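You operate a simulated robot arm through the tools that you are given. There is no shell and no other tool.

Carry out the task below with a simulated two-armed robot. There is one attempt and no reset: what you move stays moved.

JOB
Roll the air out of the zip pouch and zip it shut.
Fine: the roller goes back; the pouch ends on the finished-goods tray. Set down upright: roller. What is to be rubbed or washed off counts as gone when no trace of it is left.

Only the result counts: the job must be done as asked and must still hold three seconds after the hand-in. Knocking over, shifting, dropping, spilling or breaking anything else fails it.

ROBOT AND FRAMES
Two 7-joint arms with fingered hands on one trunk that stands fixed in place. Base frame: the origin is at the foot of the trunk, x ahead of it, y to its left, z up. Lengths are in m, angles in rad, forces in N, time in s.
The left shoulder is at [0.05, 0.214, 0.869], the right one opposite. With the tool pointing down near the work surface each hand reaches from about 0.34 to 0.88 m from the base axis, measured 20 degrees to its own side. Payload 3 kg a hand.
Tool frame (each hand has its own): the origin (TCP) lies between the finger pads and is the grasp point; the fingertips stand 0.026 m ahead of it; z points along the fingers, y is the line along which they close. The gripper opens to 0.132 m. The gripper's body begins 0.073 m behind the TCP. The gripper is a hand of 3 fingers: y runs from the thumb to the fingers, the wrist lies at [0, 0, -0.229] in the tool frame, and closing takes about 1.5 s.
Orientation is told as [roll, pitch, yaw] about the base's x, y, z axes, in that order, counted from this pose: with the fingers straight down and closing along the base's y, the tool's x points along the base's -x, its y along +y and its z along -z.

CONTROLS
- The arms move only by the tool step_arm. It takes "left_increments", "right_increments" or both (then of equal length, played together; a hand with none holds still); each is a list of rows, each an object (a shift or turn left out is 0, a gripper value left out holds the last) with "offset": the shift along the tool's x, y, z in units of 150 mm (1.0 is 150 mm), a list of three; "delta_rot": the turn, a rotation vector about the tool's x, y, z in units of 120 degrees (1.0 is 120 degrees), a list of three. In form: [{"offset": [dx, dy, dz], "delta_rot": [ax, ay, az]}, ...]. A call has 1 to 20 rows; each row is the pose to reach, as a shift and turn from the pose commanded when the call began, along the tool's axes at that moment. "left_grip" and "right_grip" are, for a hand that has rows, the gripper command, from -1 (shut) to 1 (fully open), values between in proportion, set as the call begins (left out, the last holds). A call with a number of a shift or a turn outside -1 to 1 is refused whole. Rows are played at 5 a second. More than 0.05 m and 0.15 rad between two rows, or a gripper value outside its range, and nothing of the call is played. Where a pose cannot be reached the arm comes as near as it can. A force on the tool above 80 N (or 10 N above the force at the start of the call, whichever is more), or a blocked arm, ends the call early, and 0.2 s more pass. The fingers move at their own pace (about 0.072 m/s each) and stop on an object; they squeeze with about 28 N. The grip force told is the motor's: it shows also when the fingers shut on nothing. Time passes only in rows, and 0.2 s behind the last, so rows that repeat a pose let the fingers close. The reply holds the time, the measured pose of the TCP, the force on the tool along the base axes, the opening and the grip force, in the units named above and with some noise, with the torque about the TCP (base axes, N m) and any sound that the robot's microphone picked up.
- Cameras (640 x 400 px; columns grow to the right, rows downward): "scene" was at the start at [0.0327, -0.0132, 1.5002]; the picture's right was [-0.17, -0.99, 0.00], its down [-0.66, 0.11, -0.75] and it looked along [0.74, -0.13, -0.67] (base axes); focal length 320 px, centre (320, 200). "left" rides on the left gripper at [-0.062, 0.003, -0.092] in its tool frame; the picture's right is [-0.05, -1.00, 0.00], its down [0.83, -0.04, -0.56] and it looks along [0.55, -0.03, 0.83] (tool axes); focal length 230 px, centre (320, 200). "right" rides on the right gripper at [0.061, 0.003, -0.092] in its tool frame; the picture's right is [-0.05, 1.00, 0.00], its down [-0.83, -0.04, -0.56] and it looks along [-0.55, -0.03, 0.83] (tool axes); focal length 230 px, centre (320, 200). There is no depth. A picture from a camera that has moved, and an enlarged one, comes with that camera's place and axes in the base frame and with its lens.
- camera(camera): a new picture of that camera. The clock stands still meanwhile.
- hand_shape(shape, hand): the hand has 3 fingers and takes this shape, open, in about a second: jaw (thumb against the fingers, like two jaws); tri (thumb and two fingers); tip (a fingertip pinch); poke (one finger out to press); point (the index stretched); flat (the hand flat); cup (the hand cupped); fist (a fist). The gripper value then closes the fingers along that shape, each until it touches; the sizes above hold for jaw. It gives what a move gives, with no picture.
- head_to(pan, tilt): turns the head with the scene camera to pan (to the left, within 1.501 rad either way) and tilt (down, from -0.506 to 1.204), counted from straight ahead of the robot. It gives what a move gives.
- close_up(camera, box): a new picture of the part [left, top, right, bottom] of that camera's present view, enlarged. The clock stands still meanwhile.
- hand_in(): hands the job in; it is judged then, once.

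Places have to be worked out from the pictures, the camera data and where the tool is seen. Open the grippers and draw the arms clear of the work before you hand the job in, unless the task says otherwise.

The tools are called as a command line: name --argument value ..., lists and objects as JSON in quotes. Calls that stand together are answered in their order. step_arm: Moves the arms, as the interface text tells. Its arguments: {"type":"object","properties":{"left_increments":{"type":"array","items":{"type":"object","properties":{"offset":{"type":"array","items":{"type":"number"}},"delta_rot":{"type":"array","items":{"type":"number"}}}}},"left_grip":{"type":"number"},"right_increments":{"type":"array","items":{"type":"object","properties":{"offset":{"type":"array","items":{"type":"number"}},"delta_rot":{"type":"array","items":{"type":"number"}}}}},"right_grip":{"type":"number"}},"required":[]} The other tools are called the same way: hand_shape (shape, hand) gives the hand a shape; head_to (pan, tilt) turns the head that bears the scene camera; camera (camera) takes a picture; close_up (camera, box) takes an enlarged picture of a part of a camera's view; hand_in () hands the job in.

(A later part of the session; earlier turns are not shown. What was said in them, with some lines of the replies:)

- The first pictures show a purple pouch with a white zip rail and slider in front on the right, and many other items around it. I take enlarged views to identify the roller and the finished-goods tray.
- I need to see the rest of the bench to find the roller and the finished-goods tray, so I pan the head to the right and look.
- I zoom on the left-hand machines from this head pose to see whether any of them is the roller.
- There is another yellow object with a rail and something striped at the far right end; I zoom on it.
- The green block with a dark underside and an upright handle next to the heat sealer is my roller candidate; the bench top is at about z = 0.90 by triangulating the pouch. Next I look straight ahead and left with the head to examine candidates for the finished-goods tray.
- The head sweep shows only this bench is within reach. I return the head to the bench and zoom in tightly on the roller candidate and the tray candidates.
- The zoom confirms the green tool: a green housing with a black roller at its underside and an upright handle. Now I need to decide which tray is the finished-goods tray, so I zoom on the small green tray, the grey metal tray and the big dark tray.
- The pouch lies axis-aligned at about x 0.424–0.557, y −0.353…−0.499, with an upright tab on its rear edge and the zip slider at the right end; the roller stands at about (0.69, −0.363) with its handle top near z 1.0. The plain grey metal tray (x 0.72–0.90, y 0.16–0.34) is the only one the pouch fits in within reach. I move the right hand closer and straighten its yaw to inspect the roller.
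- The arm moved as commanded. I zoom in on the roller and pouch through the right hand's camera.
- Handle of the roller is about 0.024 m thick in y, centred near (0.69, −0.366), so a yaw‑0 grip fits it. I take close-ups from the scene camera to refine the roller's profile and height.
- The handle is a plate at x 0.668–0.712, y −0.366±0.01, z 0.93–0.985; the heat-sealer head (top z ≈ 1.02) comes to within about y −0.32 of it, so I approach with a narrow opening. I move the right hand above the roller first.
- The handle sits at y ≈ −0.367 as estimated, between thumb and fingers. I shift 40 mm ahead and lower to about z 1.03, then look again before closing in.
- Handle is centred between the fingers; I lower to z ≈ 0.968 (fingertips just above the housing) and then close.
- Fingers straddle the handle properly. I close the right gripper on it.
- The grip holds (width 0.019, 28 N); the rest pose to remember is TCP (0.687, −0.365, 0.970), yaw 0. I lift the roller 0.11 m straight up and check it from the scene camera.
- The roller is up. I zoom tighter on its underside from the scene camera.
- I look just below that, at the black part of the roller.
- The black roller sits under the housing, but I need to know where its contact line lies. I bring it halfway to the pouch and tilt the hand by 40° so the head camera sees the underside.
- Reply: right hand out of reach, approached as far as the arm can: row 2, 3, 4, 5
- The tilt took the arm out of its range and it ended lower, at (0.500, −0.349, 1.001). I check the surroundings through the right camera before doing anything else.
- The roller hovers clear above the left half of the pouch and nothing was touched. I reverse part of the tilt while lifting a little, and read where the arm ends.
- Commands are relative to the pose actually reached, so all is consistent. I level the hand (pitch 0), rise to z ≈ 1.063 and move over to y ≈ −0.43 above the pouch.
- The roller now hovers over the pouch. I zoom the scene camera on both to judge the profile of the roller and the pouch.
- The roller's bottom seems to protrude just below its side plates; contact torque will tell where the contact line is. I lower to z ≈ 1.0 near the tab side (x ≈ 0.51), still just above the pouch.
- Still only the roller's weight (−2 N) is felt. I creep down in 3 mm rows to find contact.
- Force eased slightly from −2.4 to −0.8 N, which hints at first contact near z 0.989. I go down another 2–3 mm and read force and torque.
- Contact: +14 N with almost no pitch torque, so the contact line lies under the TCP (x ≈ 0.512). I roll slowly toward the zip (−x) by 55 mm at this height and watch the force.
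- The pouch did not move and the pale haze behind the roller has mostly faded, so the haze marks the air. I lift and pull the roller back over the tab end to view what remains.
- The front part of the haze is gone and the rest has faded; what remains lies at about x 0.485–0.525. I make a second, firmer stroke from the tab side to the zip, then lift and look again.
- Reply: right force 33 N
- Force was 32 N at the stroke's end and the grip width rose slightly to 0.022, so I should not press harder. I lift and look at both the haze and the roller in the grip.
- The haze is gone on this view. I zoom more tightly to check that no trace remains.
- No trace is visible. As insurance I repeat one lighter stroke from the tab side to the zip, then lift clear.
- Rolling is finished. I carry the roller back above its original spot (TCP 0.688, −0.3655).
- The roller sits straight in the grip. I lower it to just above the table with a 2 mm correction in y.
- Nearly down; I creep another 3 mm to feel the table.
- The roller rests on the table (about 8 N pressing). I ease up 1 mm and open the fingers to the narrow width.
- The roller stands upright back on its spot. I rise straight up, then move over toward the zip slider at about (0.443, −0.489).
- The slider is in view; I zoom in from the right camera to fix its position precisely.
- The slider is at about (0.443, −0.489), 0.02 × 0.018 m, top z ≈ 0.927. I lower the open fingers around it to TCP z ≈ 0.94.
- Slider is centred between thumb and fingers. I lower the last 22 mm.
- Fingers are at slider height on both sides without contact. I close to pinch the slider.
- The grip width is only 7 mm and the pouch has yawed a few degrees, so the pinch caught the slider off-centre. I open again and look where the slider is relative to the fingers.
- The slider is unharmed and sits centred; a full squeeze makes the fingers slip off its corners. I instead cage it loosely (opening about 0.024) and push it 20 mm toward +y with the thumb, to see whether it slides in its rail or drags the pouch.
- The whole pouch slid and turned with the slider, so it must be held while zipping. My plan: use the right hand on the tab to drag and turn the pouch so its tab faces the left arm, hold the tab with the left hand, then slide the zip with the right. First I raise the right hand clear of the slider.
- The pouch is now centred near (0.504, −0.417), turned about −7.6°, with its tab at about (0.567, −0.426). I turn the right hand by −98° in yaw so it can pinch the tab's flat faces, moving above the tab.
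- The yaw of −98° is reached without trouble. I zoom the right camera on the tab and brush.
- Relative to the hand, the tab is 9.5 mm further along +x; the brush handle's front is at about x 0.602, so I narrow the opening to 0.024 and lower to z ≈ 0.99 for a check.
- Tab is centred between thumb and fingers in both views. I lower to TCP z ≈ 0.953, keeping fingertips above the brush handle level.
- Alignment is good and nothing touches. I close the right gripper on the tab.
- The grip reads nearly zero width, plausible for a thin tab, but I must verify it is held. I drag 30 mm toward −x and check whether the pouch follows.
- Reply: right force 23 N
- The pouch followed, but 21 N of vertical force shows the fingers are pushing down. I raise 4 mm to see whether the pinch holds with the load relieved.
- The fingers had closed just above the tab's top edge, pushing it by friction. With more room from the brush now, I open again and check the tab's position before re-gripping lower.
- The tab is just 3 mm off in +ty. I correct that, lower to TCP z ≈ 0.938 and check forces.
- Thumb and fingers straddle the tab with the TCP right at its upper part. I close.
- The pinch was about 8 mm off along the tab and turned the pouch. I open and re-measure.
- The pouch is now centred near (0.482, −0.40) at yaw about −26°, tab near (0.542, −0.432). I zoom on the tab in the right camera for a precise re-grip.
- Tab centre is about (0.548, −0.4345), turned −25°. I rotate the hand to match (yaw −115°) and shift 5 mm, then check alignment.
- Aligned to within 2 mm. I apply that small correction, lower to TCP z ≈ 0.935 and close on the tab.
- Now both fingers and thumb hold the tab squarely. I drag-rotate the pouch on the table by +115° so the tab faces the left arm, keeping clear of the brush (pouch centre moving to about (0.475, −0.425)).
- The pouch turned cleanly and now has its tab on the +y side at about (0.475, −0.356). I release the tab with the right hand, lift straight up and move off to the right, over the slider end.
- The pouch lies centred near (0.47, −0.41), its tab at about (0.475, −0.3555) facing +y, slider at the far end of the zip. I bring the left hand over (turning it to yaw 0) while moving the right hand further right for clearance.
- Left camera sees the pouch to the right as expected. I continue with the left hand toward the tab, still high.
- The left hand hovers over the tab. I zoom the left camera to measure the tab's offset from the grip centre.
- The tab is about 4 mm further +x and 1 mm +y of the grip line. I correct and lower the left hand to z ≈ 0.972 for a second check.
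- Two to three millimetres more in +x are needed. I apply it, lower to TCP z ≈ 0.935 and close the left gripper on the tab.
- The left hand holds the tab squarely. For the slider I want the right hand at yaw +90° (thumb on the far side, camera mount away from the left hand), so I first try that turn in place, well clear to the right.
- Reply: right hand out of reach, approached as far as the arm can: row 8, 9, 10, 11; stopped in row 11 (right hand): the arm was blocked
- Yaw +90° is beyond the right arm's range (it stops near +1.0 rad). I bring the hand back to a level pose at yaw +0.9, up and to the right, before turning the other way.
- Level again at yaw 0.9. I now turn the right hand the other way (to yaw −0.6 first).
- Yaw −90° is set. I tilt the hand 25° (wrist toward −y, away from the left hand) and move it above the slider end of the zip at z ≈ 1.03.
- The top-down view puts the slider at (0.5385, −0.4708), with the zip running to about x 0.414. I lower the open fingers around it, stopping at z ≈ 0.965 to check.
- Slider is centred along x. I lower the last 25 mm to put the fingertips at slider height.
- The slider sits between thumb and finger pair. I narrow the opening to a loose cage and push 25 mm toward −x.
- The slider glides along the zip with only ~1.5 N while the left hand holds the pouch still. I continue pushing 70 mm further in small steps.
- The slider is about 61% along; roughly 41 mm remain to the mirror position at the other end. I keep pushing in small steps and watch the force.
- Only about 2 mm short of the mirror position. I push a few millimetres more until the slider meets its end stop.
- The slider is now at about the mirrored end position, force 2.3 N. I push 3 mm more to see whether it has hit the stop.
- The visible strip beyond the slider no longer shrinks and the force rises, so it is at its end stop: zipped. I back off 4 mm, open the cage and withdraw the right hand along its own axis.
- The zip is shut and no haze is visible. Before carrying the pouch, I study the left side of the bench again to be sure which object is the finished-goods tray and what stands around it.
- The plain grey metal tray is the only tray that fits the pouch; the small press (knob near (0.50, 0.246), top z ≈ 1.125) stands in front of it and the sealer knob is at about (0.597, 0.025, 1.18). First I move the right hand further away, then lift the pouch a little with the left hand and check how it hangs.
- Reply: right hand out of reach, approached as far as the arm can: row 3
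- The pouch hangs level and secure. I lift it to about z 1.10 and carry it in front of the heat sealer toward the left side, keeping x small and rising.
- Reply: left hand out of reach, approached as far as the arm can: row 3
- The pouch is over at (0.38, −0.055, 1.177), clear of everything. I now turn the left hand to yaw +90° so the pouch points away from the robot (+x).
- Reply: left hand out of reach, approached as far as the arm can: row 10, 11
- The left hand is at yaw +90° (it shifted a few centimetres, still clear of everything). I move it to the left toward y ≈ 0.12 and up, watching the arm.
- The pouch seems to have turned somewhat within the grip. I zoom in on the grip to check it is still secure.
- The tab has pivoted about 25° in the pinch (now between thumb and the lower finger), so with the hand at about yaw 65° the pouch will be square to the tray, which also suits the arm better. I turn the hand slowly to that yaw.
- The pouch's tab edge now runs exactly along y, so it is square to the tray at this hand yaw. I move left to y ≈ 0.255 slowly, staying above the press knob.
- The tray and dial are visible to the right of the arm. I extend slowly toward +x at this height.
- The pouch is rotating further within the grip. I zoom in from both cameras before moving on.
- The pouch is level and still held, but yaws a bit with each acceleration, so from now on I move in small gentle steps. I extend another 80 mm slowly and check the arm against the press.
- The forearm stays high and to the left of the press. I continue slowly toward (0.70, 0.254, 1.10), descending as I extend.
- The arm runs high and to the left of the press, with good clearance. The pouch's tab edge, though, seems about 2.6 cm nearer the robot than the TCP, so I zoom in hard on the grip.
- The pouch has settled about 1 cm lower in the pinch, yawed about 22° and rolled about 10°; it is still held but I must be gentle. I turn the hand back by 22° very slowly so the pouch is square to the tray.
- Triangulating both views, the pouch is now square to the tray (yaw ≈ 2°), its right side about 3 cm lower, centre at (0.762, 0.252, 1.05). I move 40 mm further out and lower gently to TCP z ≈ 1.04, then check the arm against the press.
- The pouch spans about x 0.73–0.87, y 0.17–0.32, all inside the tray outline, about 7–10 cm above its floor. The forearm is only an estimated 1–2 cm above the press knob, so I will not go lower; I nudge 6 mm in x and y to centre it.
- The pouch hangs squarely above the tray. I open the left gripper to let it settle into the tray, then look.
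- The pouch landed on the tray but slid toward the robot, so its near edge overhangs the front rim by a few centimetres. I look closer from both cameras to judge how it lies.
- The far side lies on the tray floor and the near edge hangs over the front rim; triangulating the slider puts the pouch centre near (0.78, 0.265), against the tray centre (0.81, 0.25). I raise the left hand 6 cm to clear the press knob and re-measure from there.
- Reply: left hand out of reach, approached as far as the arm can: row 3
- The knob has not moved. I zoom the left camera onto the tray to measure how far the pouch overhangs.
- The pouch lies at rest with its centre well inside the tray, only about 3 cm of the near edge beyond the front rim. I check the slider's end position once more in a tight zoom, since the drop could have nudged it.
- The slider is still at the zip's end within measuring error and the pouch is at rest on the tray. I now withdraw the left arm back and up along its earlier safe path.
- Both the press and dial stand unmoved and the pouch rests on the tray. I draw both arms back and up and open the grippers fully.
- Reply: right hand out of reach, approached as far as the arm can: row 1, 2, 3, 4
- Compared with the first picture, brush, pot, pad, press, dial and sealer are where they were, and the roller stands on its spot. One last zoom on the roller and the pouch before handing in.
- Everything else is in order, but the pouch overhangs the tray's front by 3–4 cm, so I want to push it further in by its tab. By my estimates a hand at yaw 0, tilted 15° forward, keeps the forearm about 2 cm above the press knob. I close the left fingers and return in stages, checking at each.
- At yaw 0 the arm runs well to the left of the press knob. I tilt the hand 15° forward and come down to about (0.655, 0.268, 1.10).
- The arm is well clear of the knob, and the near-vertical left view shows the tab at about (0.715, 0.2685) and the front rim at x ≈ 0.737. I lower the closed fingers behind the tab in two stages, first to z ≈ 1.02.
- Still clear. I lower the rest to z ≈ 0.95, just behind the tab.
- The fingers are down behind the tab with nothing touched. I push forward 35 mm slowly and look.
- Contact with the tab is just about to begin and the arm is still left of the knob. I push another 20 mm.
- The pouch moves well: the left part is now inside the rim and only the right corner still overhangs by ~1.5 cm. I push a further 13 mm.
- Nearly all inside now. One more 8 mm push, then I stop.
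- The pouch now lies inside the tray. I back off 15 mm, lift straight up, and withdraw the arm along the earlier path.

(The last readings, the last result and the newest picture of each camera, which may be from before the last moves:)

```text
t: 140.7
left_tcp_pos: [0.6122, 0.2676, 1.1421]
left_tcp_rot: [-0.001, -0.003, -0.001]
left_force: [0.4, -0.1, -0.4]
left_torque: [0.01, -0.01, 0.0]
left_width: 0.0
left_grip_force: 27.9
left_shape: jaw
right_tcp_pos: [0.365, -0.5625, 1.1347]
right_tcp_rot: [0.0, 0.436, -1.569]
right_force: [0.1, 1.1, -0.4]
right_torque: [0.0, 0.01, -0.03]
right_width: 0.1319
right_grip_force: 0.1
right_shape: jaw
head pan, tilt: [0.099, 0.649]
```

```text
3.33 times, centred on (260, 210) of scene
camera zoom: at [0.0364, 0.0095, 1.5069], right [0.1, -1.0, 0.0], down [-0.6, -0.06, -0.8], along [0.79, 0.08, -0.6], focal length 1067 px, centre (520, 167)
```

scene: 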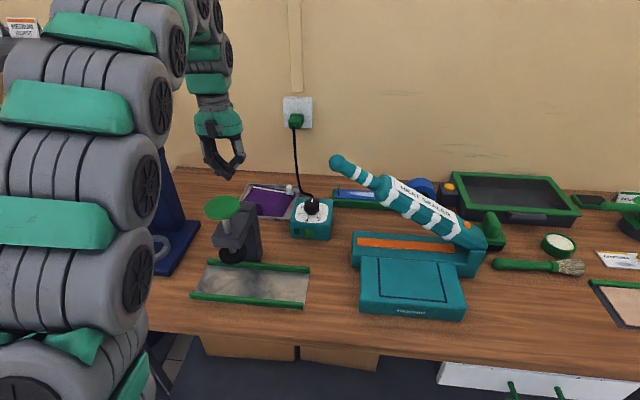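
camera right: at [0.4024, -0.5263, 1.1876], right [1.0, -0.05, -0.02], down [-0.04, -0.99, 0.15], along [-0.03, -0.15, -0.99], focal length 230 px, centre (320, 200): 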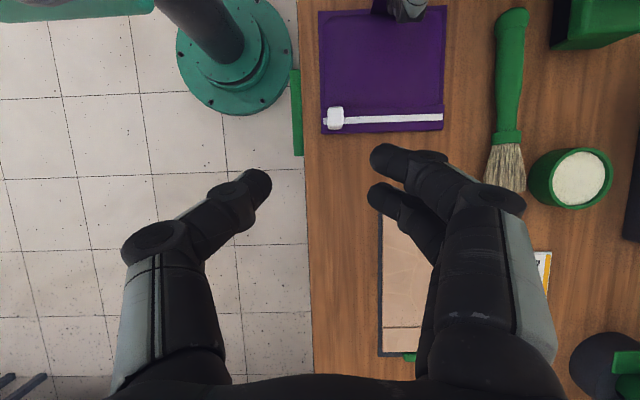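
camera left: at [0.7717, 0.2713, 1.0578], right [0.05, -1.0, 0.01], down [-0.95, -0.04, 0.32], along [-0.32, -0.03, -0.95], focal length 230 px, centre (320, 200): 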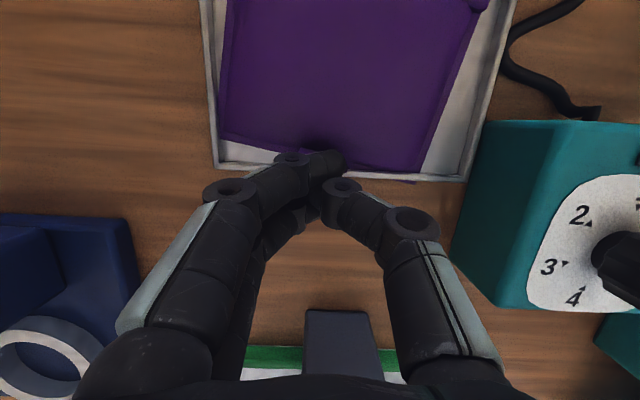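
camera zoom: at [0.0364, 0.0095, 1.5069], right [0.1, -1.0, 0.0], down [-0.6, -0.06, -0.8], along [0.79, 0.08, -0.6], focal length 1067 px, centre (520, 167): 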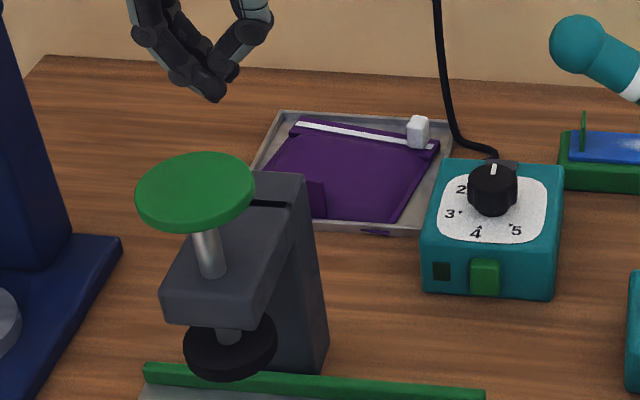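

The pouch lies fully in the tray, and the tray and press have not moved. I raise the left hand above knob height, then pull back and open the gripper.

step_arm --left_increments '[{"offset": [0, 0, -0.22]}, {"offset": [0, 0, -0.44]}, {"offset": [0.1, 0, -0.62]}, {"offset": [0.35, 0, -0.68]}, {"offset": [0.6, 0, -0.7]}, {"offset": [0.9, 0, -0.7]}]'

step_arm --left_increments '[{"offset": [0.25, 0, -0.03]}, {"offset": [0.5, 0, -0.06]}, {"offset": [0.75, 0, -0.06]}, {"offset": [0.75, 0, -0.06]}, {"offset": [0.75, 0, -0.06]}]' --left_grip 1

head_to --pan -0.169 --tilt 0.728

camera --camera "scene"

close_up --camera "scene" --box '[120, 150, 270, 260]'

```text
t: 142.1
left_tcp_pos: [0.4754, 0.2686, 1.2465]
left_tcp_rot: [-0.001, -0.002, 0.001]
left_force: [0.3, -0.1, -0.1]
left_torque: [-0.01, 0.0, 0.0]
left_width: 0.0
left_grip_force: 28.0
left_shape: jaw
left hand out of reach, approached as far as the arm can: row 3
right_tcp_pos: [0.3645, -0.5623, 1.1353]
right_tcp_rot: [0.002, 0.436, -1.567]
right_force: [0.3, 0.1, -0.1]
right_torque: [-0.02, 0.0, -0.01]
right_width: 0.1317
right_grip_force: 0.1
right_shape: jaw
head pan, tilt: [0.099, 0.649]
```

```text
t: 143.2
left_tcp_pos: [0.3613, 0.2669, 1.2546]
left_tcp_rot: [0.0, -0.002, -0.001]
left_force: [-0.4, 0.7, -0.2]
left_torque: [-0.02, -0.03, 0.04]
left_width: 0.132
left_grip_force: 0.1
left_shape: jaw
right_tcp_pos: [0.3636, -0.5623, 1.1349]
right_tcp_rot: [0.0, 0.436, -1.569]
right_force: [-0.1, -0.1, 0.1]
right_torque: [-0.03, 0.01, -0.04]
right_width: 0.1319
right_grip_force: 0.0
right_shape: jaw
head pan, tilt: [0.099, 0.649]
```

```text
t: 144.0
left_tcp_pos: [0.3603, 0.2682, 1.2553]
left_tcp_rot: [-0.001, -0.001, 0.001]
left_force: [0.0, 0.5, 0.0]
left_torque: [-0.05, -0.01, 0.0]
left_width: 0.1319
left_grip_force: 0.1
left_shape: jaw
right_tcp_pos: [0.3651, -0.5629, 1.1364]
right_tcp_rot: [-0.002, 0.435, -1.569]
right_force: [0.9, -0.4, -0.3]
right_torque: [0.0, 0.0, -0.03]
right_width: 0.1319
right_grip_force: 0.1
right_shape: jaw
head pan, tilt: [-0.169, 0.728]
```

```text
taken
```

scene: 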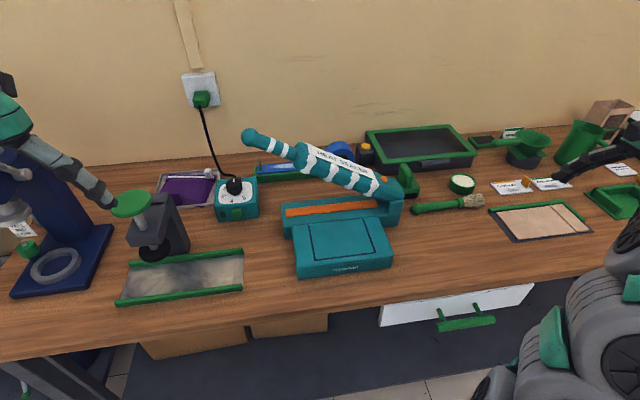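

```text
3.64 times, centred on (195, 205) of scene
camera zoom: at [0.0327, -0.0132, 1.5002], right [-0.17, -0.99, 0.0], down [-0.66, 0.11, -0.75], along [0.74, -0.13, -0.67], focal length 1164 px, centre (774, 182)
```

zoom: 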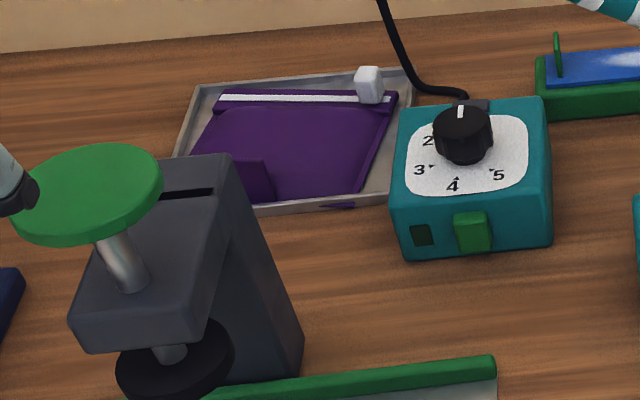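

All is clear: pouch in the tray, roller back, everything else as at the start. I take one last tight zoom on the zip slider.

close_up --camera "scene" --box '[170, 155, 230, 200]'

```text
8.89 times, centred on (200, 178) of scene
camera zoom: at [0.0327, -0.0132, 1.5002], right [-0.17, -0.99, 0.0], down [-0.66, 0.11, -0.75], along [0.74, -0.13, -0.67], focal length 2844 px, centre (1387, 400)
```

zoom: 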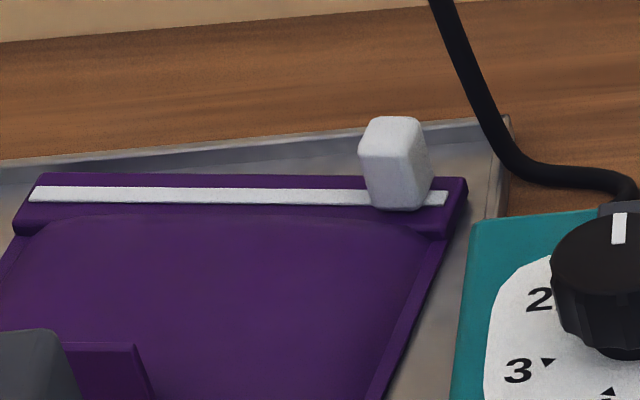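

The slider sits at the closed end of the zip and no haze remains on the pouch. The pouch rests in the tray, the roller is upright in its place, the grippers are open and the arms are clear, so I hand in.

hand_in

```text
The job is handed in.
```

The job is handed in. I had no result back, so what follows is what the last pictures showed.

- **Air:** I rolled the pouch three times from the tab end to the zip. The pale haze marking the air was gone after the second stroke.
- **Zip:** The left hand held the tab while the right hand pushed the slider to its end stop. In the last zoom it was still at the closed end, though it may sit 2–3 mm short of the stop.
- **Roller:** It stands upright back in its original place, about 4 mm off.
- **Pouch:** It lies in the grey metal tray at the left rear. No tray carried a label. I chose this one because it was the only one within reach that the pouch fits.

The pouch twisted in the left hand's grip on the way over. I let it go about 7–10 cm above the tray, because going lower would have brought the arm too close to the hand press. It landed hanging over the tray's front edge, so I pushed it in by its tab until it lay inside.

Compared with the first picture, nothing else on the bench looked moved. The grippers were open and both arms were clear when I handed in.
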